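You operate a simulated robot arm through the tools that you are given. There is no shell and no other tool.

Carry out the task below with a simulated robot arm. There is one attempt and no reset: what you move stays moved.

TASK
Pump the pressure box up to about 1.5 bar, then vent it and free the lid clamp.
Fine: clamp the lid and close the vent first; the vent ends open, the lid stays on. Where these are worked on the way, their far stop is far enough and under half their travel is too little: teal lid clamp.

It is judged by the outcome, as a careful person would: the job done as asked, and still so three seconds after it is handed in. It fails if anything else is knocked over, pushed out of place, dropped, spilled or broken. Lids that push on must go on centred and level and be pressed home; caps that screw on are set level and turned clockwise until they are tight.

THE ROBOT
A 6-joint arm with a two-finger parallel gripper, fixed in place. Base frame: the origin is on the floor under the middle of its stand, x ahead of it, y to its left, z up; the work surface is at about z = 800. Readings come in mm, degrees, newtons and seconds.
With the tool pointing down near the work surface it reaches from about 240 to 640 mm from the base axis. Its first joint turns from -66.0 to 66.0 degrees. Payload 2.7 kg.
The tool frame sits at the grasp point between the pads (the TCP): z along the fingers, y along the line on which they close. The tips reach 23 mm beyond it. The gripper opens to 94 mm. The fingers are 38 mm wide and 10 mm thick; the gripper's body (54 by 96 mm) begins 39 mm behind the TCP.
Orientation is that of the tool frame in the base frame, as [roll, pitch, yaw] about the fixed x, y, z axes, in that order (R = Rz(yaw) Ry(pitch) Rx(roll)). With the fingers straight down and closing along the base's y, the tool's x points along the base's -x, its y along +y and its z along -z.

THE INTERFACE
- The arm moves only by the tool play_rows. Its argument "series" is one flat list of numbers, 7 for each row, row after row: the turn, a rotation vector about the base's x, y, z in degrees, then the shift along the base's x, y, z in mm, then the gripper command, from -1 (shut) to 1 (fully open), values between in proportion. In form: [wx, wy, wz, tx, ty, tz, jaw, wx, wy, wz, tx, ty, tz, jaw, ...]. A call has 1 to 20 rows; each row shifts and turns the commanded pose from where the row before left it. Rows are played at 5 a second. More than 50 mm and 8.6 degrees between two rows, or a gripper value outside its range, and nothing of the call is played. Where a pose cannot be reached the arm comes as near as it can. A force on the tool above 40 N (or 10 N above the force at the start of the call, whichever is more), or a blocked arm, ends the call early, and 0.2 s more pass. The fingers move at their own pace (about 45 mm/s each) and stop on an object; they squeeze with about 43 N. The grip force told is the motor's: it shows also when the fingers shut on nothing. Time passes only in rows, and 0.2 s behind the last, so rows that do not move let the fingers close. The reply holds the time, the measured pose of the TCP, the force on the tool along the base axes, the opening and the grip force, in the units named above and with some noise, with the torque about the TCP (base axes, N m) and any sound that the robot's microphone picked up.
- Cameras (640 x 400 px; columns grow to the right, rows downward): "scene" is fixed at [67.4, -423.6, 1409.3]; the picture's right is [0.86, -0.51, 0.00], its down [-0.26, -0.44, -0.86] and it looks along [0.44, 0.74, -0.51] (base axes); focal length 340 px, centre (320, 200). "wrist" rides on the gripper at [86, 16, -75] in the tool frame; the picture's right is [-0.18, 0.98, 0.00], its down [-0.58, -0.11, -0.81] and it looks along [-0.79, -0.15, 0.59] (tool axes); focal length 243 px, centre (320, 200). There is no depth. A picture from a camera that has moved, and an enlarged one, comes with that camera's place and axes in the base frame and with its lens.
- get_image(camera): a new picture of that camera. No time passes.
- close_up(camera, box): a new picture of the part [left, top, right, bottom] of that camera's present view, enlarged. No time passes.
- close_job(): hands the job in; it is judged then, once.

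Places have to be worked out from the pictures, the camera data and where the tool is seen. Open the gripper and draw the arm clear of the work before you hand the job in, unless the task says otherwise.

The tools are called after "Call:" as name(argument=value, ...) on one line, values as JSON. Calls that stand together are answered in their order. play_rows: Moves the arm, as the interface text tells. Its arguments: {"type":"object","properties":{"series":{"type":"array"}},"required":["series"]} The other tools are called the same way: get_image (camera) takes a picture; close_up (camera, box) takes an enlarged picture of a part of a camera's view; close_job () hands the job in.

At the start:

```text
t: 0.0
tool_pos: [243.0, 272.6, 1170.6]
tcp_rot: [180.0, 0.0, 179.9]
ft_force: [-1.1, -0.3, 0.1]
ft_torque: [0.0, 0.01, 0.0]
width: 94.0
finger_force: 0.0
```

scene: 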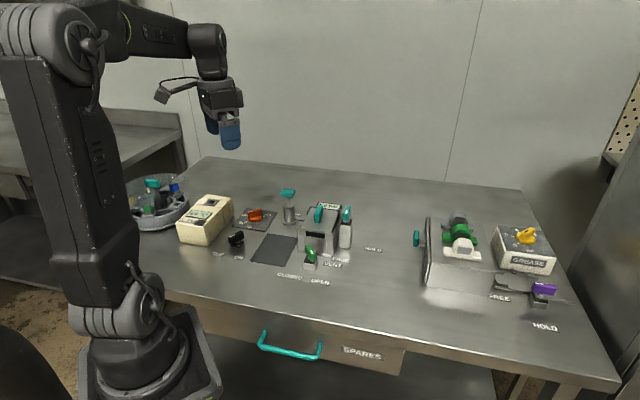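
wrist: 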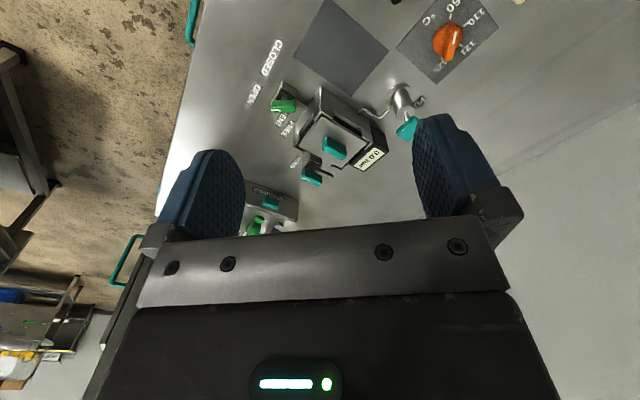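

I'll start by taking enlarged views of the pressure box area from both cameras.

Call:
close_up(camera="scene", box=[220, 170, 400, 300])

Call:
close_up(camera="wrist", box=[230, 40, 440, 230])

Call:
close_up(camera="scene", box=[390, 190, 590, 340])

```text
3.08 times, centred on (310, 235) of scene
camera zoom: at [67.4, -423.6, 1409.3], right [0.86, -0.51, 0.0], down [-0.26, -0.44, -0.86], along [0.44, 0.74, -0.51], focal length 1047 px, centre (351, 92)
```

zoom: 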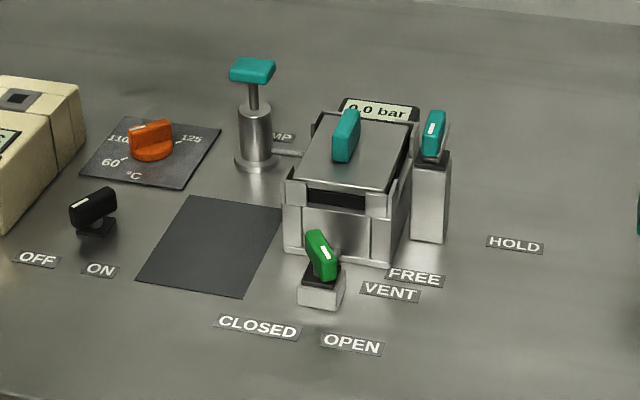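

```text
2.11 times, centred on (335, 135) of wrist
camera zoom: at [156.5, 287.2, 1244.2], right [0.18, 0.98, 0.0], down [0.58, -0.11, 0.81], along [0.79, -0.15, -0.59], focal length 511 px, centre (288, 337)
```

zoom: 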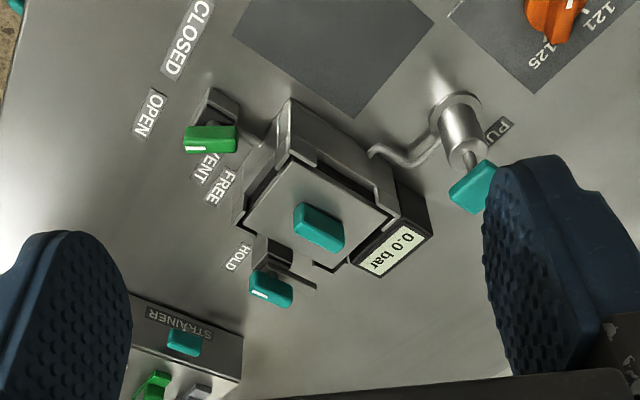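

```text
2.67 times, centred on (490, 265) of scene
camera zoom: at [67.4, -423.6, 1409.3], right [0.86, -0.51, 0.0], down [-0.26, -0.44, -0.86], along [0.44, 0.74, -0.51], focal length 908 px, centre (-133, 27)
```

zoom: 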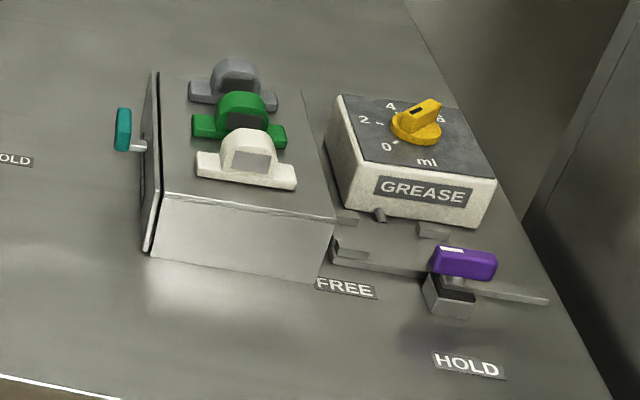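

The vent (green lever) seems to point at OPEN and the teal lid clamp at FREE; the box stands at about (466,247), turned about -45°. I move the arm to a nearer viewpoint, turning the tool to match the box.

Call:
play_rows(series=[0, 0, 7.5, 26, -24, -20, 0.2, 0, 0, 7.5, 26, -24, -20, 0.2, 0, 0, 7.5, 26, -24, -20, 0.2, 0, 0, 7.5, 26, -24, -20, 0.2, 0, 0, 7.5, 26, -24, -20, 0.2, 0, 0, 7.5, 26, -24, -20, 0.2])

Call:
get_image(camera="wrist")

Call:
get_image(camera="scene")

```text
t: 1.4
tool_pos: [400.6, 129.7, 1049.6]
tcp_rot: [-180.0, 0.0, -135.0]
ft_force: [0.2, -0.5, -0.1]
ft_torque: [0.03, -0.03, 0.0]
width: 56.1
finger_force: 0.0
```

```text
taken
camera wrist: at [327.1, 77.1, 1123.5], right [-0.57, 0.82, 0.0], down [0.49, 0.33, 0.81], along [0.66, 0.46, -0.59], focal length 243 px, centre (320, 200)
```

wrist: 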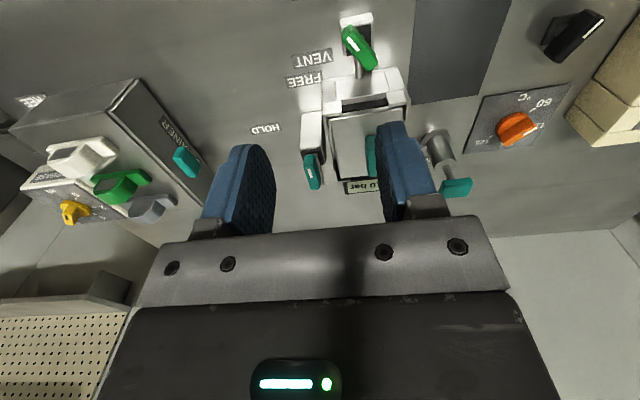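

```text
taken
```

scene: 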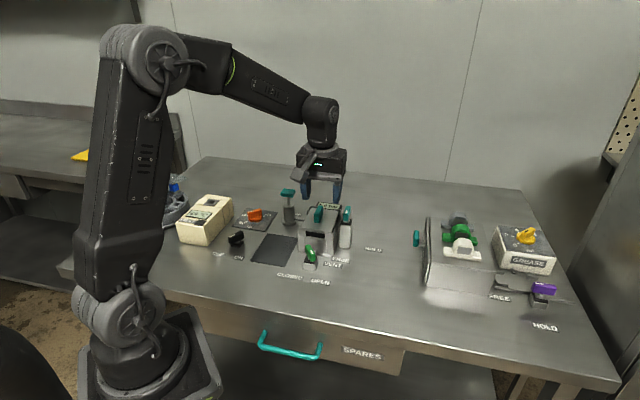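

Call:
close_up(camera="wrist", box=[230, 0, 480, 200])

Call:
close_up(camera="wrist", box=[290, 10, 420, 100])

Call:
close_up(camera="scene", box=[290, 180, 370, 280])

```text
2.00 times, centred on (355, 100) of wrist
camera zoom: at [327.1, 77.1, 1123.5], right [-0.57, 0.82, 0.0], down [0.49, 0.33, 0.81], along [0.66, 0.46, -0.59], focal length 485 px, centre (250, 400)
```

zoom: 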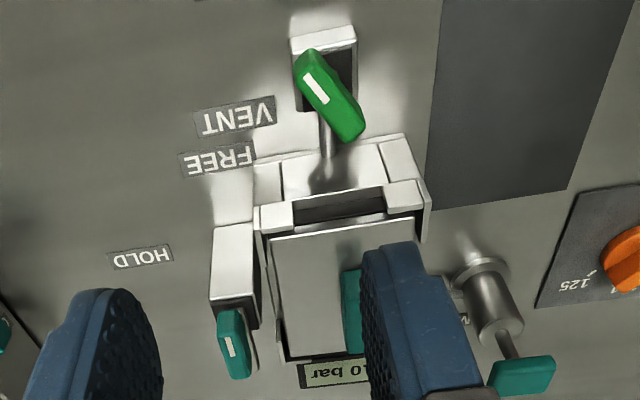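

```text
4.44 times, centred on (355, 55) of wrist
camera zoom: at [327.1, 77.1, 1123.5], right [-0.57, 0.82, 0.0], down [0.49, 0.33, 0.81], along [0.66, 0.46, -0.59], focal length 1078 px, centre (164, 844)
```

zoom: 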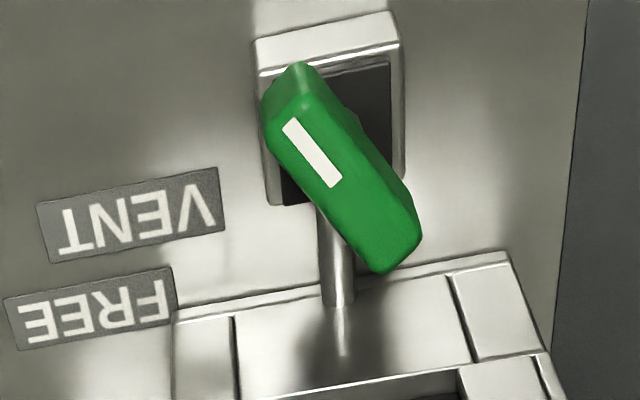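

```text
4.00 times, centred on (330, 230) of scene
camera zoom: at [67.4, -423.6, 1409.3], right [0.86, -0.51, 0.0], down [-0.26, -0.44, -0.86], along [0.44, 0.74, -0.51], focal length 1362 px, centre (280, 80)
```

zoom: 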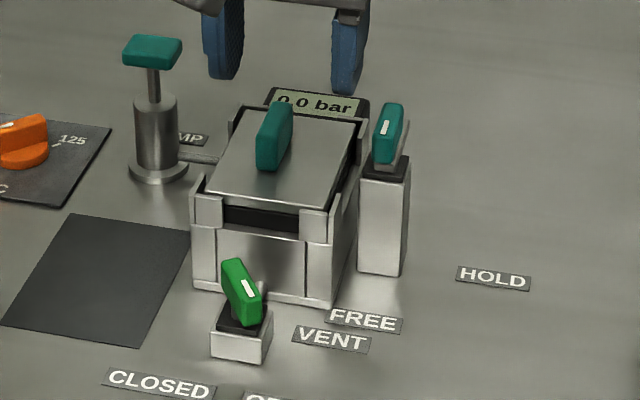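

Both views agree: clamp handle centre ≈ (523,201,910), handle pointing at FREE, vent handle ≈ (392,173,851) pointing at OPEN. I move above the clamp handle with a half-open gripper to check the alignment.

Call:
play_rows(series=[0, 0, 0, 30.6, 17.8, -17.4, -0.1, 0, 0, 0, 30.6, 17.8, -17.4, -0.1, 0, 0, 0, 30.6, 17.8, -17.4, -0.1, 0, 0, 0, 30.6, 17.8, -17.4, -0.1, 0, 0, 0, 0, 0, 0, -0.1])

Call:
get_image(camera="wrist")

Call:
close_up(camera="scene", box=[280, 140, 400, 280])

```text
t: 2.6
tool_pos: [521.2, 200.3, 980.2]
tcp_rot: [-180.0, 0.0, -135.0]
ft_force: [0.2, 0.6, 0.2]
ft_torque: [-0.01, 0.01, -0.05]
width: 42.4
finger_force: 0.1
```

```text
taken
camera wrist: at [448.7, 148.5, 1054.5], right [-0.56, 0.83, 0.0], down [0.49, 0.33, 0.81], along [0.67, 0.46, -0.59], focal length 243 px, centre (320, 200)
```

wrist: 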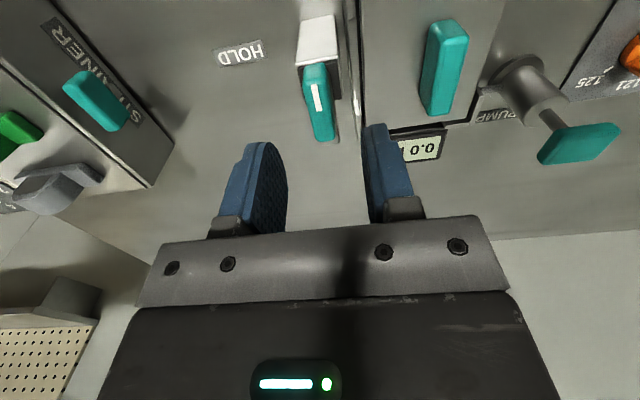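

```text
2.86 times, centred on (340, 210) of scene
camera zoom: at [67.4, -423.6, 1409.3], right [0.86, -0.51, 0.0], down [-0.26, -0.44, -0.86], along [0.44, 0.74, -0.51], focal length 972 px, centre (263, 171)
```

zoom: 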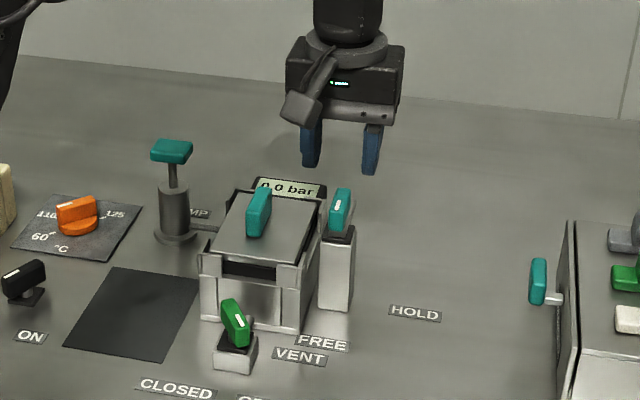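

The clamp handle is below, slightly to one side of the fingers; I look closer for exact position.

Call:
close_up(camera="wrist", box=[260, 0, 400, 150])

```text
2.67 times, centred on (330, 75) of wrist
camera zoom: at [448.7, 148.5, 1054.5], right [-0.56, 0.83, 0.0], down [0.49, 0.33, 0.81], along [0.67, 0.46, -0.59], focal length 647 px, centre (293, 533)
```

zoom: 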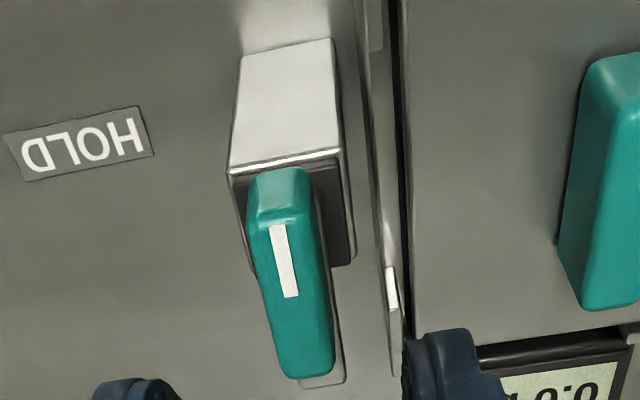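

The handle centre works out at about (521,200) with its top near z≈925, right under the TCP. I descend so the pads overlap the handle (tips ≈ 898, above the box rim) and close.

Call:
play_rows(series=[0, 0, -1, 0, 0, -20, -0.1, 0, 0, -1, 0, 0, -20, -0.1, 0, 0, 0, 0, 0, -19, -0.1, 0, 0, 0, 0, 0, 0, -0.1])

Call:
get_image(camera="wrist")

Call:
close_up(camera="scene", box=[280, 140, 400, 280])

```text
t: 3.6
tool_pos: [522.1, 200.0, 921.5]
tcp_rot: [180.0, 0.0, -137.0]
ft_force: [-0.4, 0.0, 0.2]
ft_torque: [0.02, -0.01, 0.0]
width: 42.3
finger_force: 0.0
```

```text
taken
camera wrist: at [446.7, 151.1, 995.5], right [-0.54, 0.84, 0.0], down [0.5, 0.32, 0.81], along [0.68, 0.43, -0.59], focal length 243 px, centre (320, 200)
```

wrist: 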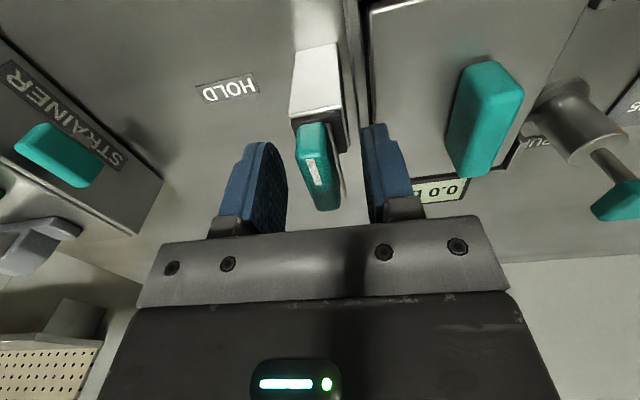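

```text
2.86 times, centred on (340, 210) of scene
camera zoom: at [67.4, -423.6, 1409.3], right [0.86, -0.51, 0.0], down [-0.26, -0.44, -0.86], along [0.44, 0.74, -0.51], focal length 972 px, centre (263, 171)
```

zoom: 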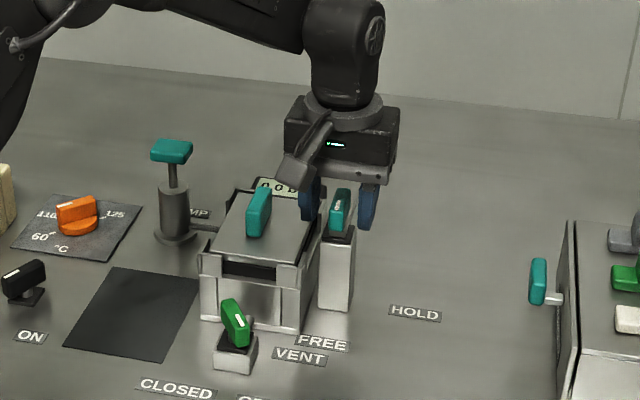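

The handle sits midway between the pads. I close the gripper on it.

Call:
play_rows(series=[0, 0, 0, 0, 0, 0, -0.6, 0, 0, 0, 0, 0, 0, -1, 0, 0, 0, 0, 0, 0, -1, 0, 0, 0, 0, 0, 0, -1])

Call:
get_image(camera="wrist")

```text
t: 4.6
tool_pos: [522.6, 200.0, 921.1]
tcp_rot: [-179.9, 0.0, -136.9]
ft_force: [2.7, -5.9, -2.2]
ft_torque: [0.36, -0.28, 1.46]
width: 15.4
finger_force: 45.3
```

```text
taken
camera wrist: at [447.1, 150.6, 995.7], right [-0.54, 0.84, 0.0], down [0.5, 0.32, 0.81], along [0.68, 0.43, -0.59], focal length 243 px, centre (320, 200)
```

wrist: 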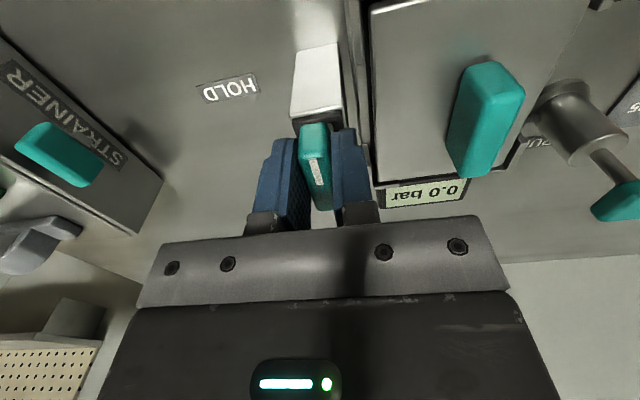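

Gripped (width 15.4 mm). I turn the handle counter-clockwise (seen from above) from FREE toward HOLD, first half while watching forces.

Call:
play_rows(series=[0, 0, 6, 0, 0, 0, -1, 0, 0, 6, 0, 0, 0, -1, 0, 0, 6, 0, 0, 0, -1, 0, 0, 6, 0, 0, 0, -1])

```text
t: 5.6
tool_pos: [522.9, 198.7, 922.6]
tcp_rot: [-179.9, 0.1, -113.0]
ft_force: [22.6, -11.0, -5.7]
ft_torque: [-0.89, 0.76, -0.12]
width: 14.7
finger_force: 44.6
```

The lever turns; there's a sideways force of ~25 N toward +x, so I ease the tool by ~2 mm in that direction while continuing.

Call:
play_rows(series=[0, 0, 0, 1.5, -1, 0, -1, 0, 0, 6, 0.5, 0, 0, -1])

Call:
get_image(camera="wrist")

```text
t: 6.2
tool_pos: [524.7, 198.0, 921.9]
tcp_rot: [179.9, 0.0, -106.9]
ft_force: [8.6, -14.9, -4.4]
ft_torque: [1.09, -0.65, -0.06]
width: 14.9
finger_force: 45.2
```

```text
taken
camera wrist: at [482.5, 118.5, 995.7], right [-0.89, 0.46, 0.0], down [0.27, 0.52, 0.81], along [0.37, 0.71, -0.59], focal length 243 px, centre (320, 200)
```

wrist: 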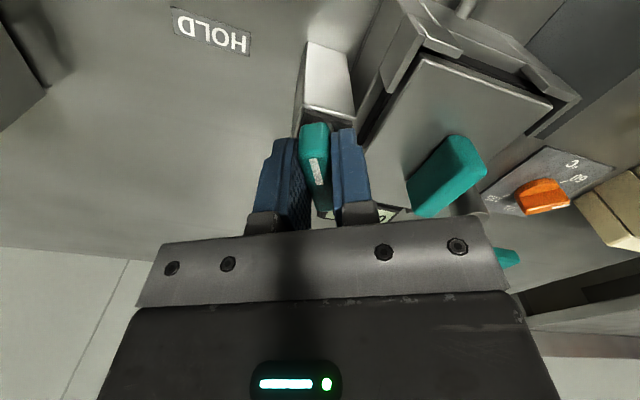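

The lever follows. I continue turning, again easing toward the force direction.

Call:
play_rows(series=[0, 0, 6, 0.5, -1, 0, -1, 0, 0, 6, 0, 0, 0, -1, 0, 0, 6, 0, 0, 0, -1])

```text
t: 7.0
tool_pos: [524.2, 198.3, 922.3]
tcp_rot: [-179.9, 0.0, -88.8]
ft_force: [15.4, -4.7, -3.4]
ft_torque: [-0.55, 0.23, -0.09]
width: 14.8
finger_force: 44.5
```

Call:
play_rows(series=[0, 0, 6, 0.8, 0, 0, -1, 0, 0, 6, 0, 0, 0, -1, 0, 0, 6, 0, 0, 0, -1, 0, 0, 6, 0, 0, 0, -1])

```text
t: 8.0
tool_pos: [528.3, 198.8, 922.0]
tcp_rot: [-179.7, 0.0, -64.9]
ft_force: [27.7, 3.0, -6.1]
ft_torque: [-0.29, 0.42, -0.13]
width: 14.9
finger_force: 45.1
```

The forces show the grip point is ~5 mm off the pivot (pivot ≈ (526,203)), so it travels an arc. I ease the tool in +x and finish the turn to HOLD.

Call:
play_rows(series=[0, 0, 0, 2, 0, 0, -1, 0, 0, 5, 0.5, 0, 0, -1, 0, 0, 5, 0.5, 0.5, 0, -1])

Call:
get_image(camera="wrist")

Call:
close_up(camera="scene", box=[280, 140, 400, 280])

```text
t: 8.8
tool_pos: [528.3, 200.7, 921.6]
tcp_rot: [179.9, 0.1, -54.8]
ft_force: [0.2, 1.9, 2.1]
ft_torque: [-0.75, -1.0, 0.0]
width: 14.8
finger_force: 45.2
```

```text
taken
camera wrist: at [563.8, 117.1, 995.7], right [-0.91, -0.41, 0.0], down [-0.24, 0.54, 0.81], along [-0.34, 0.73, -0.59], focal length 243 px, centre (320, 200)
```

wrist: 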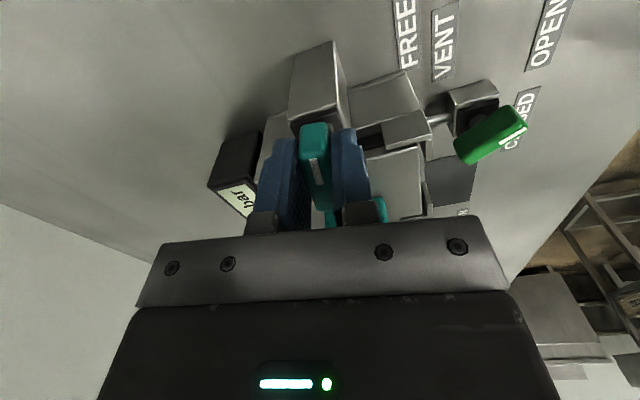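

```text
2.86 times, centred on (340, 210) of scene
camera zoom: at [67.3, -423.5, 1409.3], right [0.86, -0.51, 0.0], down [-0.26, -0.44, -0.86], along [0.44, 0.74, -0.51], focal length 972 px, centre (263, 171)
```

zoom: 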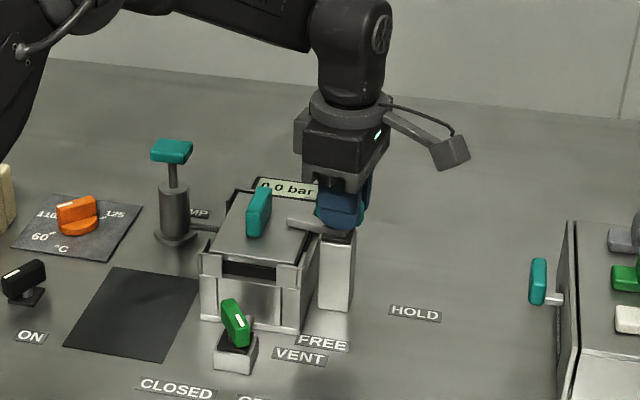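

The clamp arm has swung over the lid. About 10° more to the HOLD mark/stop.

Call:
play_rows(series=[0, 0, 5, 0, 0, 0, -1, 0, 0, 5, 0, 0, 0, -1])

```text
t: 9.4
tool_pos: [528.5, 200.5, 920.9]
tcp_rot: [180.0, 0.1, -45.1]
ft_force: [1.1, 5.7, 3.5]
ft_torque: [-0.21, 0.19, -0.07]
width: 15.0
finger_force: 44.8
```

No stop felt yet at the mark; I try a few more degrees gently.

Call:
play_rows(series=[0, 0, 2, 0, 0, 0, -1, 0, 0, 2, 0, 0, 0, -1])

```text
t: 10.0
tool_pos: [530.4, 199.9, 922.7]
tcp_rot: [-179.9, 0.1, -41.2]
ft_force: [8.0, 13.1, 2.5]
ft_torque: [0.43, 0.58, -1.92]
width: 16.6
finger_force: 44.7
```

The torque jump (-1.9 N·m) shows the stop is reached: clamp is at HOLD. I back off a few degrees, open and rise straight up.

Call:
play_rows(series=[0, 0, -4, 0, 0, 0, -1, 0, 0, 0, 0, 0, 0, -0.3, 0, 0, 0, 0, 0, 0, -0.1, 0, 0, 0, 0, 0, 0, -0.1, 0, 0, 0, 0, 0, 35, -0.1, 0, 0, 0, 0, 0, 35, -0.1, 0, 0, 0, 0, 0, 20, -0.1])

Call:
get_image(camera="wrist")

Call:
close_up(camera="scene", box=[280, 140, 400, 280])

```text
t: 11.6
tool_pos: [529.3, 198.9, 1013.0]
tcp_rot: [179.9, 0.0, -45.0]
ft_force: [1.1, -0.9, -0.1]
ft_torque: [0.0, 0.01, 0.01]
width: 42.1
finger_force: 0.1
```

```text
taken
camera wrist: at [577.9, 123.7, 1086.4], right [-0.83, -0.56, 0.0], down [-0.33, 0.49, 0.81], along [-0.46, 0.67, -0.59], focal length 243 px, centre (320, 200)
```

wrist: 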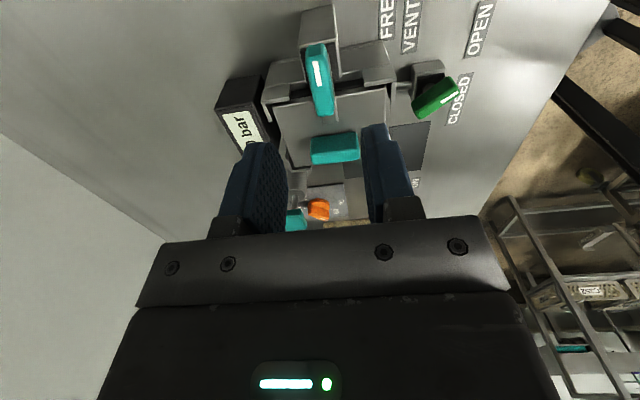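

```text
2.86 times, centred on (340, 210) of scene
camera zoom: at [67.4, -423.6, 1409.3], right [0.86, -0.51, 0.0], down [-0.26, -0.44, -0.86], along [0.44, 0.74, -0.51], focal length 972 px, centre (263, 171)
```

zoom: 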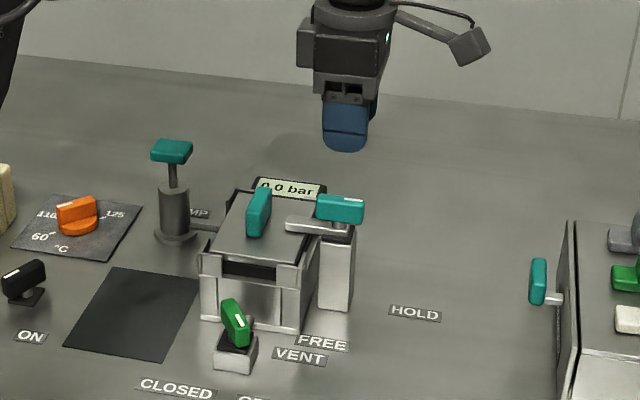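

The clamp is at HOLD with its arm over the lid edge. Now I move above the vent lever (≈(392,173)), turning the tool so its fingers straddle the handle.

Call:
play_rows(series=[0, 0, -7.5, -22.8, -4.3, -10.5, -0.1, 0, 0, -7.5, -22.8, -4.3, -10.5, -0.1, 0, 0, -7.5, -22.8, -4.3, -10.5, -0.1, 0, 0, -7.5, -22.8, -4.3, -10.5, -0.1, 0, 0, -7.5, -22.8, -4.3, -10.5, -0.1, 0, 0, -7.5, -22.8, -4.3, -10.5, -0.1, 0, 0, 0, 0, 0, 0, -0.1])

Call:
get_image(camera="wrist")

Call:
close_up(camera="wrist", box=[250, 0, 390, 150])

Call:
close_up(camera="scene", box=[260, 160, 380, 290])

```text
t: 13.2
tool_pos: [392.4, 173.8, 949.6]
tcp_rot: [-180.0, 0.0, -90.0]
ft_force: [0.6, 0.4, 0.2]
ft_torque: [-0.03, 0.0, 0.03]
width: 42.2
finger_force: 0.1
```

```text
taken
camera wrist: at [374.7, 84.9, 1022.7], right [-0.98, 0.19, 0.0], down [0.11, 0.58, 0.81], along [0.15, 0.79, -0.59], focal length 243 px, centre (320, 200)
```

wrist: 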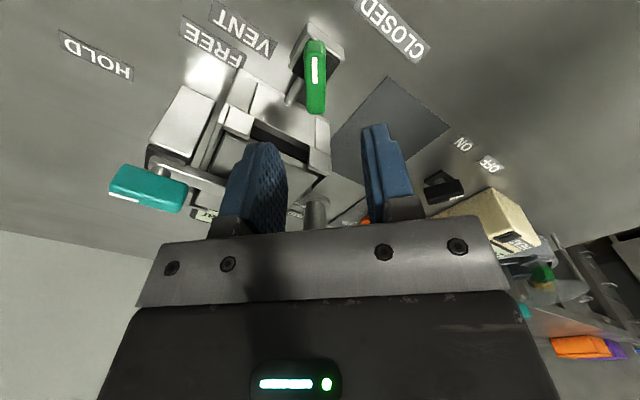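

```text
2.67 times, centred on (320, 75) of wrist
camera zoom: at [374.7, 84.9, 1022.7], right [-0.98, 0.19, 0.0], down [0.11, 0.58, 0.81], along [0.15, 0.79, -0.59], focal length 647 px, centre (320, 533)
```

zoom: 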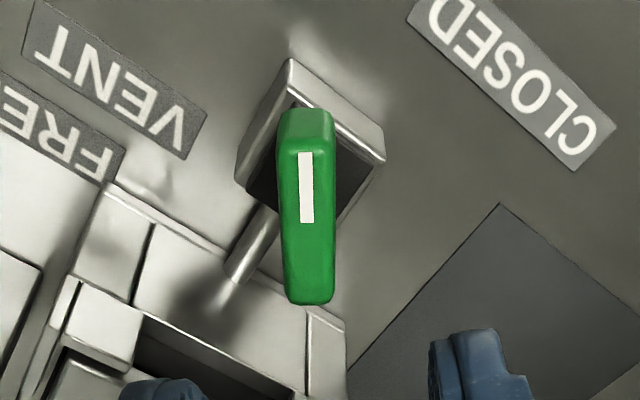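

```text
3.08 times, centred on (320, 225) of scene
camera zoom: at [67.4, -423.6, 1409.3], right [0.86, -0.51, 0.0], down [-0.26, -0.44, -0.86], along [0.44, 0.74, -0.51], focal length 1047 px, centre (320, 123)
```

zoom: 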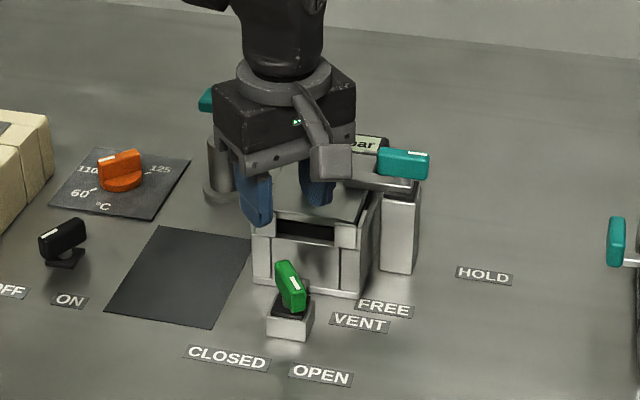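

Refined: vent handle centre ≈ (393,170), pivot ≈ (393.5,174), pointing roughly 265°. I turn -4°, descend with the fingers straddling the handle.

Call:
play_rows(series=[0, 0, -2, 1, 0, -30, -0.1, 0, 0, -2, 0, 0, -30, -0.1, 0, 0, 0, 0, 0, -28, -0.1, 0, 0, 0, 0, 0, 0, -0.1])

Call:
get_image(camera="wrist")

Call:
close_up(camera="scene", box=[260, 160, 380, 290])

```text
t: 14.2
tool_pos: [393.2, 172.8, 860.7]
tcp_rot: [-180.0, 0.0, -94.0]
ft_force: [-0.9, 0.4, -0.1]
ft_torque: [0.0, 0.0, -0.02]
width: 42.0
finger_force: 0.1
```

```text
taken
camera wrist: at [370.2, 85.4, 934.5], right [-0.97, 0.25, 0.0], down [0.15, 0.57, 0.81], along [0.2, 0.78, -0.59], focal length 243 px, centre (320, 200)
```

wrist: 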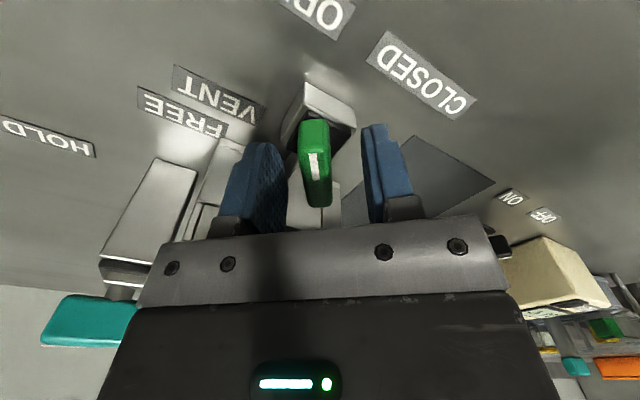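

```text
3.08 times, centred on (320, 225) of scene
camera zoom: at [67.4, -423.6, 1409.3], right [0.86, -0.51, 0.0], down [-0.26, -0.44, -0.86], along [0.44, 0.74, -0.51], focal length 1047 px, centre (320, 123)
```

zoom: 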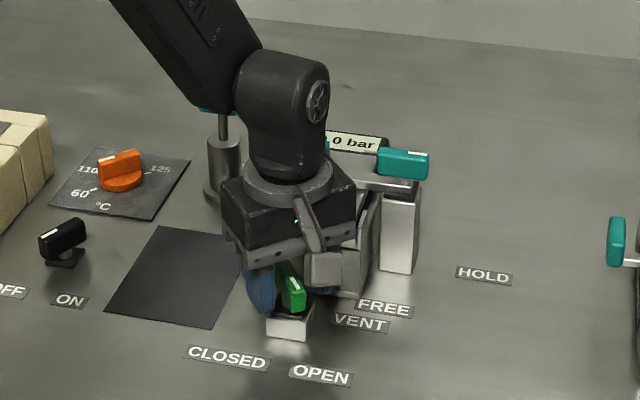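

The handle is between the pads. I shift 0.8 mm to centre it and close.

Call:
play_rows(series=[0, 0, 0, 0.8, 0, 0, -0.5, 0, 0, 0, 0, 0, 0, -1, 0, 0, 0, 0, 0, 0, -1, 0, 0, 0, 0, 0, 0, -1])

```text
t: 15.2
tool_pos: [394.7, 172.6, 861.1]
tcp_rot: [-180.0, 0.1, -94.2]
ft_force: [16.8, 0.4, -7.0]
ft_torque: [0.08, 0.13, -1.49]
width: 17.9
finger_force: 44.8
```

Gripped, the handle is at a slightly smaller angle than the tool (torque -1.5), which is the direction I turn anyway. I turn clockwise toward CLOSED.

Call:
play_rows(series=[0, 0, -5, 0.8, 0, 0, -1, 0, 0, -6, 0, 0, 0, -1, 0, 0, -6, 0, 0, 0, -1, 0, 0, -6, 0, 0, 0, -1])

```text
t: 16.2
tool_pos: [394.8, 171.9, 861.3]
tcp_rot: [180.0, 0.1, -117.1]
ft_force: [6.9, 6.4, -5.9]
ft_torque: [1.23, -0.77, -0.02]
width: 15.0
finger_force: 44.8
```

Call:
play_rows(series=[0, 0, -6, 0, 0, 0, -1, 0, 0, -6, 0, 0, 0, -1, 0, 0, -6, 0, 0, 0, -1, 0, 0, -6, 0, 0, 0, -1])

Call:
get_image(camera="wrist")

```text
t: 17.2
tool_pos: [393.3, 174.9, 861.4]
tcp_rot: [179.9, -0.1, -141.2]
ft_force: [-18.0, 26.1, 6.1]
ft_torque: [1.1, -0.8, 0.13]
width: 14.9
finger_force: 45.1
```

```text
taken
camera wrist: at [315.0, 130.7, 934.9], right [-0.47, 0.88, 0.0], down [0.52, 0.28, 0.81], along [0.71, 0.38, -0.59], focal length 243 px, centre (320, 200)
```

wrist: 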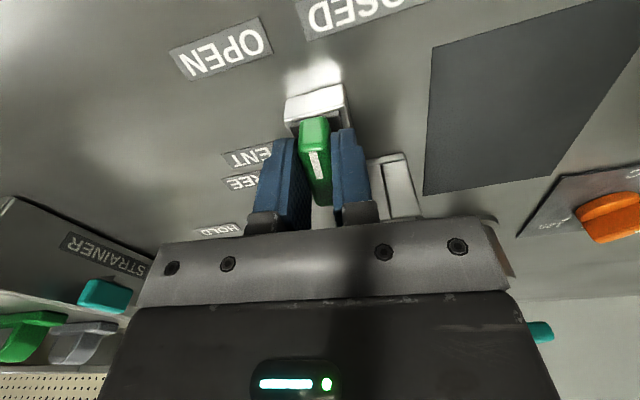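

Half way; I ease the tool along the force direction (-x,+y) and keep turning.

Call:
play_rows(series=[0, 0, 0, -1, 1.5, 0, -1, 0, 0, -6, 0, 0.3, 0, -1, 0, 0, -6, -0.2, 0.3, 0, -1, 0, 0, -6, -0.2, 0.2, 0, -1])

```text
t: 18.2
tool_pos: [392.8, 175.2, 860.9]
tcp_rot: [180.0, -0.1, -159.1]
ft_force: [-9.5, 18.9, 12.4]
ft_torque: [-0.34, 1.49, 0.09]
width: 14.9
finger_force: 44.7
```

Call:
play_rows(series=[0, 0, -6, -0.5, 1.2, 0, -1, 0, 0, -6, -0.2, 0.2, 0, -1, 0, 0, -5, -0.2, 0.2, 0, -1])

Call:
close_up(camera="scene", box=[240, 160, 380, 300])

```text
t: 19.0
tool_pos: [392.6, 175.2, 860.7]
tcp_rot: [-179.9, 0.0, -175.7]
ft_force: [-4.1, 1.7, 7.1]
ft_torque: [-0.01, -0.06, 2.11]
width: 17.2
finger_force: 44.7
```

```text
2.86 times, centred on (310, 230) of scene
camera zoom: at [67.2, -423.6, 1409.3], right [0.86, -0.51, 0.0], down [-0.26, -0.44, -0.86], along [0.44, 0.74, -0.51], focal length 972 px, centre (349, 114)
```

zoom: 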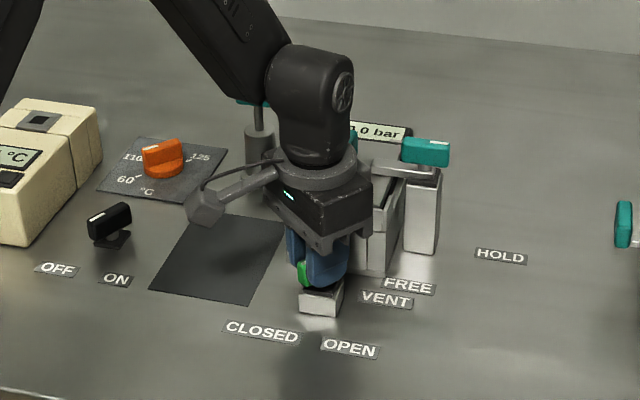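

Torque 2.1 N·m and the pads being spread indicate the CLOSED stop. I press 2° more to make sure, then back off, release and rise to look.

Call:
play_rows(series=[0, 0, -2, 0, 0, 0, -1, 0, 0, 0, 0, 0, 0, -1])

```text
t: 19.6
tool_pos: [392.8, 176.2, 860.0]
tcp_rot: [-180.0, 0.2, -177.8]
ft_force: [0.3, -5.3, 2.9]
ft_torque: [0.11, -0.86, 2.04]
width: 18.7
finger_force: 45.6
```

The pads spread further while the handle stays – it is at the stop. Back off, release and rise.

Call:
play_rows(series=[0, 0, 6, 0, 0, 0, -1, 0, 0, 0, 0, 0, 0, -0.4, 0, 0, 0, 0, 0, 0, -0.1, 0, 0, 0, 0, 0, 0, -0.1, 0, 0, 0, 0, 0, 40, -0.1, 0, 0, 0, 0, 0, 45, -0.1, 0, 0, 0, -20, -10, 30, -0.1])

Call:
get_image(camera="wrist")

Call:
close_up(camera="scene", box=[240, 160, 380, 300])

```text
t: 21.2
tool_pos: [370.7, 165.2, 974.8]
tcp_rot: [-180.0, -0.1, -172.0]
ft_force: [-0.8, -0.4, 0.1]
ft_torque: [-0.02, 0.0, -0.02]
width: 42.1
finger_force: 0.0
```

```text
taken
camera wrist: at [282.7, 168.0, 1049.2], right [0.05, 1.0, 0.0], down [0.59, -0.03, 0.81], along [0.8, -0.04, -0.59], focal length 243 px, centre (320, 200)
```

wrist: 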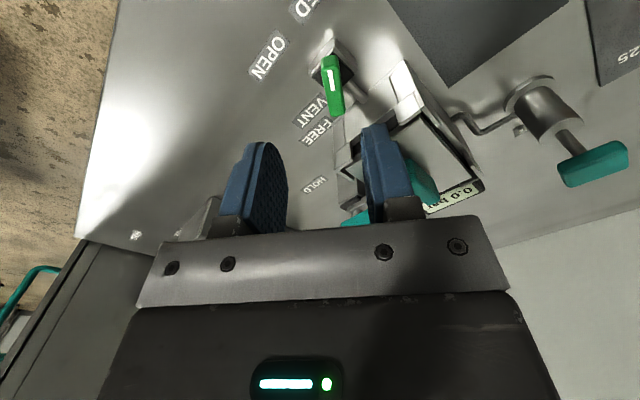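

```text
2.86 times, centred on (310, 230) of scene
camera zoom: at [67.4, -423.6, 1409.3], right [0.86, -0.51, 0.0], down [-0.26, -0.44, -0.86], along [0.44, 0.74, -0.51], focal length 972 px, centre (349, 114)
```

zoom: 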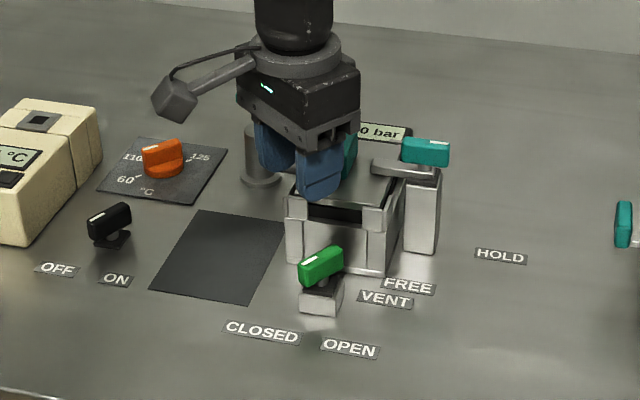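

Vent now points at CLOSED. The pump's teal T-handle is at about (434,383,909); I move above it with the tool turned in line with the box to look at it.

Call:
play_rows(series=[0, 0, 6.2, 10.5, 36.3, 10, 0.2, 0, 0, 6.2, 10.5, 36.3, 10, 0.2, 0, 0, 6.2, 10.5, 36.3, 5, 0.4, 0, 0, 6.2, 10.5, 36.3, 0, 0.4, 0, 0, 6.2, 10.5, 36.3, 0, 0.4, 0, 0, 6, 10.5, 36.3, 0, 0.4, 0, 0, 0, 0, 0, 0, 0.4])

Call:
get_image(camera="wrist")

Call:
close_up(camera="scene", box=[240, 130, 380, 270])

```text
t: 22.8
tool_pos: [433.9, 384.5, 1001.3]
tcp_rot: [180.0, 0.0, -134.9]
ft_force: [0.6, 0.3, -0.2]
ft_torque: [0.0, 0.02, -0.01]
width: 65.6
finger_force: 0.1
```

```text
taken
camera wrist: at [361.0, 332.9, 1074.5], right [-0.57, 0.82, 0.0], down [0.49, 0.34, 0.81], along [0.66, 0.46, -0.59], focal length 243 px, centre (320, 200)
```

wrist: 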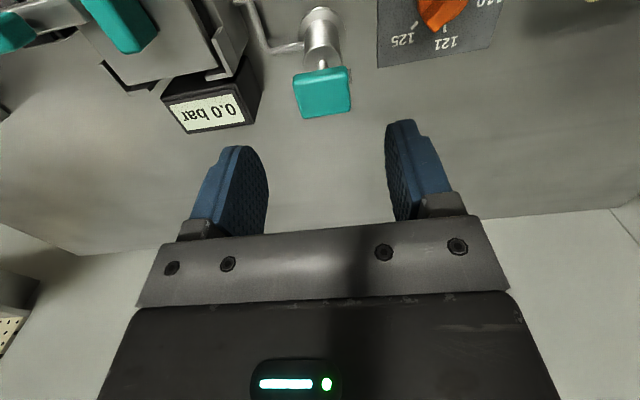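

```text
2.86 times, centred on (310, 200) of scene
camera zoom: at [67.4, -423.5, 1409.3], right [0.86, -0.51, 0.0], down [-0.26, -0.44, -0.86], along [0.44, 0.74, -0.51], focal length 972 px, centre (349, 200)
```

zoom: 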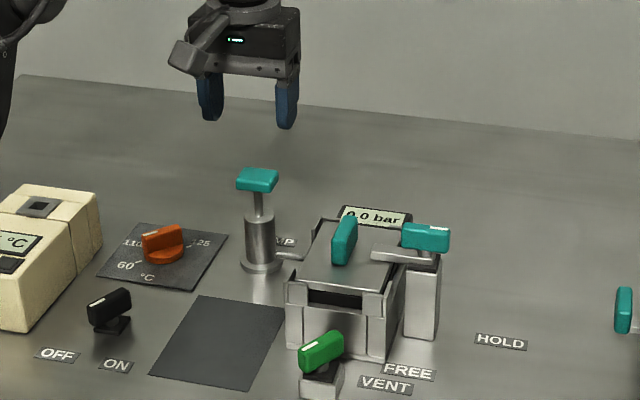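

The handle (about 36 mm wide, z ≈ 898–915) lies right under the TCP and the wrist camera can read the gauge. I descend so that the pads flank the handle.

Call:
play_rows(series=[0, 0, 0, 0.5, 0.5, -27, 0.4, 0, 0, 0, 0, 0, -27, 0.4, 0, 0, 0, 0, 0, -25, 0.4, 0, 0, 0, 0, 0, 0, 0.4])

Call:
get_image(camera="wrist")

Call:
close_up(camera="scene", box=[240, 130, 380, 270])

```text
t: 23.8
tool_pos: [436.2, 384.7, 923.3]
tcp_rot: [180.0, 0.1, -135.1]
ft_force: [-0.7, 0.7, -0.3]
ft_torque: [0.01, -0.01, 0.01]
width: 65.8
finger_force: 0.1
```

```text
taken
camera wrist: at [361.8, 332.8, 996.1], right [-0.56, 0.83, 0.0], down [0.49, 0.33, 0.81], along [0.67, 0.46, -0.59], focal length 243 px, centre (320, 200)
```

wrist: 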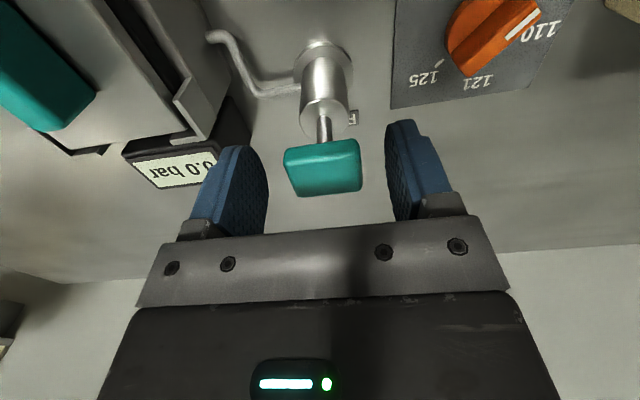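

```text
2.86 times, centred on (310, 200) of scene
camera zoom: at [67.4, -423.6, 1409.3], right [0.86, -0.51, 0.0], down [-0.26, -0.44, -0.86], along [0.44, 0.74, -0.51], focal length 972 px, centre (349, 200)
```

zoom: 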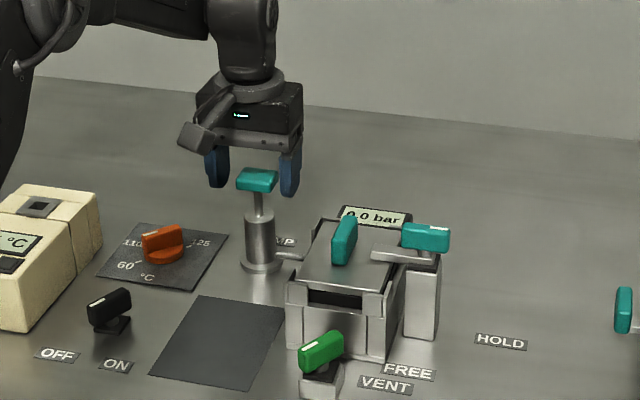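

Handle centred between the pads. Closing.

Call:
play_rows(series=[0, 0, 0, 0, 0, 0, 0, 0, 0, 0, 0, 0, 0, -0.5, 0, 0, 0, 0, 0, 0, -1, 0, 0, 0, 0, 0, 0, -1])

Call:
get_image(camera="wrist")

```text
t: 24.8
tool_pos: [435.9, 385.2, 922.0]
tcp_rot: [-180.0, -0.1, -135.1]
ft_force: [-4.7, 3.7, -1.0]
ft_torque: [0.1, 0.09, 0.01]
width: 39.3
finger_force: 44.9
```

```text
taken
camera wrist: at [361.4, 333.4, 996.3], right [-0.56, 0.83, 0.0], down [0.49, 0.33, 0.81], along [0.66, 0.46, -0.59], focal length 243 px, centre (320, 200)
```

wrist: 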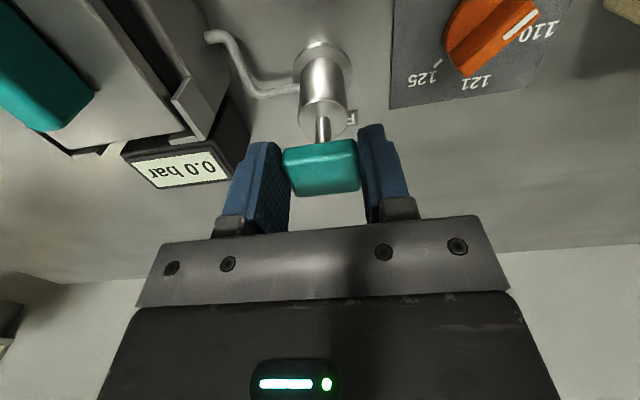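

Gripped (39 mm) and the gauge is readable in the wrist view. I push down gently 16 mm and check force and gauge.

Call:
play_rows(series=[0, 0, 0, 0, 0, -4, -1, 0, 0, 0, 0, 0, -4, -1, 0, 0, 0, 0, 0, -4, -1, 0, 0, 0, 0, 0, -4, -1])

Call:
close_up(camera="wrist", box=[100, 60, 400, 240])

```text
t: 25.8
tool_pos: [434.4, 384.7, 907.2]
tcp_rot: [-179.9, 0.1, -134.9]
ft_force: [-14.1, 2.2, 5.0]
ft_torque: [0.31, -0.1, 0.1]
width: 39.1
finger_force: 45.2
```

```text
2.13 times, centred on (250, 150) of wrist
camera zoom: at [361.4, 333.4, 980.2], right [-0.56, 0.83, 0.0], down [0.49, 0.33, 0.81], along [0.67, 0.46, -0.59], focal length 518 px, centre (469, 307)
```

zoom: 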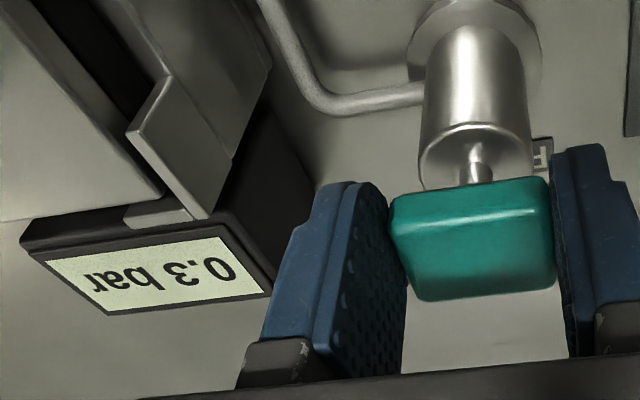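

16 mm already gave 0.3 bar with low force. I press on a bit further toward the end of the stroke.

Call:
play_rows(series=[0, 0, 0, -0.5, 0, -4, -1, 0, 0, 0, 0, 0, -4, -1])

Call:
close_up(camera="wrist", box=[100, 60, 400, 240])

```text
t: 26.4
tool_pos: [435.4, 384.8, 898.7]
tcp_rot: [180.0, 0.0, -135.1]
ft_force: [-10.0, 7.8, 6.7]
ft_torque: [-0.62, 0.95, 0.03]
width: 39.1
finger_force: 45.0
```

```text
2.13 times, centred on (250, 150) of wrist
camera zoom: at [361.3, 333.4, 972.4], right [-0.56, 0.83, 0.0], down [0.49, 0.33, 0.81], along [0.67, 0.46, -0.59], focal length 518 px, centre (469, 307)
```

zoom: 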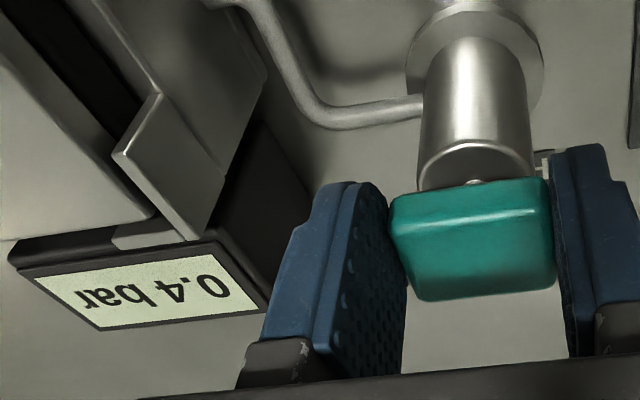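

0.4 bar at 24 mm. Continue in small steps to find the bottom.

Call:
play_rows(series=[0, 0, 0, -0.3, 0.3, -3, -1, 0, 0, 0, 0, 0, -3, -1])

Call:
close_up(camera="wrist", box=[100, 60, 400, 240])

```text
t: 27.0
tool_pos: [435.0, 385.3, 894.6]
tcp_rot: [-180.0, 0.1, -135.1]
ft_force: [-13.4, 1.2, 17.9]
ft_torque: [-0.44, 0.86, 0.1]
width: 39.3
finger_force: 44.9
```

```text
2.13 times, centred on (250, 150) of wrist
camera zoom: at [361.2, 333.3, 967.4], right [-0.56, 0.83, 0.0], down [0.49, 0.33, 0.81], along [0.67, 0.46, -0.59], focal length 518 px, centre (469, 307)
```

zoom: 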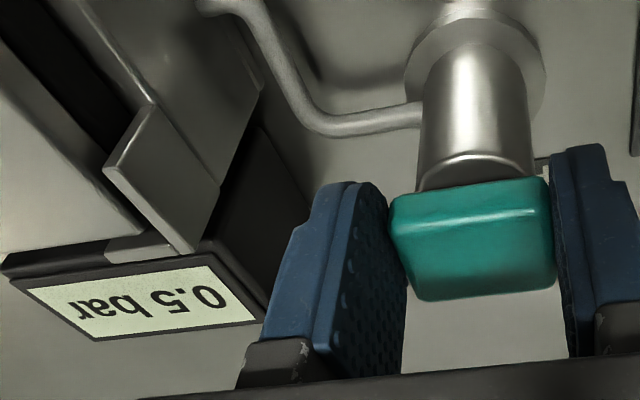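

0.5 bar at the bottom of the stroke (~28 mm). Now I pull the handle back up to its top and check the gauge holds.

Call:
play_rows(series=[0, 0, 0, -0.5, 0, 7, -1, 0, 0, 0, 0, 0, 7, -1, 0, 0, 0, 0, 0, 7, -1, 0, 0, 0, 0, 0, 7, -1])

Call:
close_up(camera="wrist", box=[100, 60, 400, 240])

```text
t: 28.0
tool_pos: [434.6, 386.1, 919.9]
tcp_rot: [-179.9, 0.1, -135.1]
ft_force: [1.8, 4.6, 0.5]
ft_torque: [0.57, -0.4, 0.14]
width: 39.2
finger_force: 45.0
```

```text
2.13 times, centred on (250, 150) of wrist
camera zoom: at [361.1, 333.5, 993.2], right [-0.56, 0.83, 0.0], down [0.49, 0.33, 0.81], along [0.67, 0.46, -0.59], focal length 518 px, centre (469, 307)
```

zoom: 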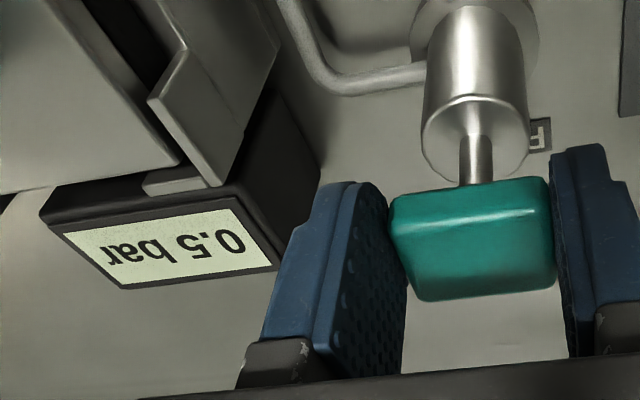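

The gauge holds 0.5 bar. I return to the full top and do the second stroke.

Call:
play_rows(series=[0, 0, 0, 0, 0, 2, -1, 0, 0, 0, 0, 0, 0, -1, 0, 0, 0, 0, 0, -6, -1, 0, 0, 0, 0, 0, -6, -1, 0, 0, 0, 0, 0, -6, -1, 0, 0, 0, 0, 0, -6, -1])

Call:
close_up(camera="wrist", box=[100, 60, 400, 240])

```text
t: 29.4
tool_pos: [435.5, 385.1, 898.4]
tcp_rot: [-179.9, 0.0, -135.0]
ft_force: [2.8, -0.9, 7.0]
ft_torque: [0.42, -0.53, -0.02]
width: 39.3
finger_force: 45.1
```

```text
2.13 times, centred on (250, 150) of wrist
camera zoom: at [361.2, 333.5, 971.8], right [-0.56, 0.83, 0.0], down [0.49, 0.33, 0.81], along [0.67, 0.46, -0.59], focal length 518 px, centre (469, 307)
```

zoom: 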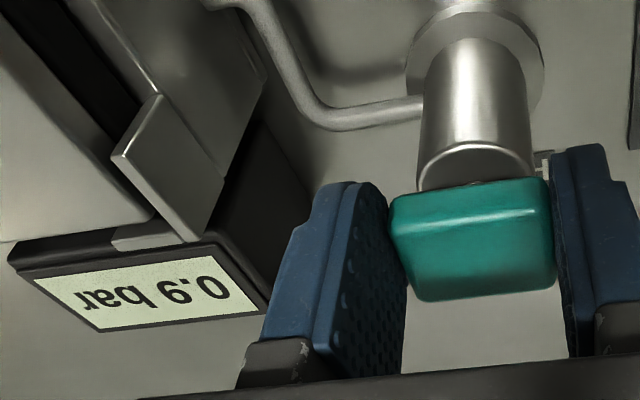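

Nearly at the bottom; I confirm the gauge reading from the scene camera too (upright view).

Call:
close_up(camera="scene", box=[300, 190, 370, 230])

Call:
play_rows(series=[0, 0, 0, 0, 0, -3, -1, 0, 0, 0, 0, 0, -2.5, -1])

Call:
close_up(camera="scene", box=[300, 190, 370, 230])

```text
9.14 times, centred on (335, 210) of scene
camera zoom: at [67.3, -423.7, 1409.3], right [0.86, -0.51, 0.0], down [-0.26, -0.44, -0.86], along [0.44, 0.74, -0.51], focal length 3112 px, centre (183, 109)
```

zoom: 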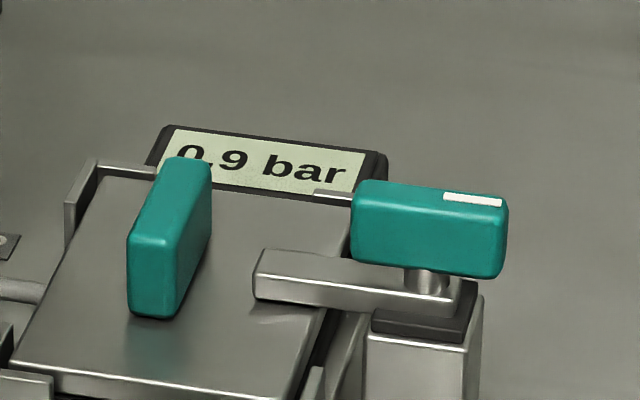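

```text
t: 30.0
tool_pos: [435.2, 385.5, 893.8]
tcp_rot: [180.0, 0.0, -135.0]
ft_force: [2.0, -4.0, 17.8]
ft_torque: [-0.56, 0.59, -0.11]
width: 39.1
finger_force: 45.0
```

```text
9.14 times, centred on (335, 210) of scene
camera zoom: at [67.2, -423.8, 1409.2], right [0.86, -0.51, 0.0], down [-0.26, -0.44, -0.86], along [0.44, 0.74, -0.51], focal length 3112 px, centre (183, 109)
```

zoom: 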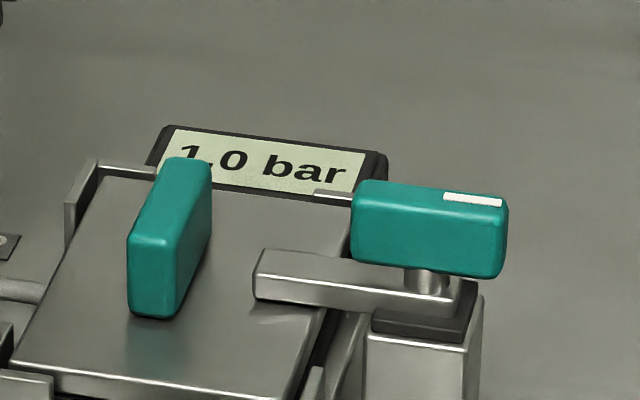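

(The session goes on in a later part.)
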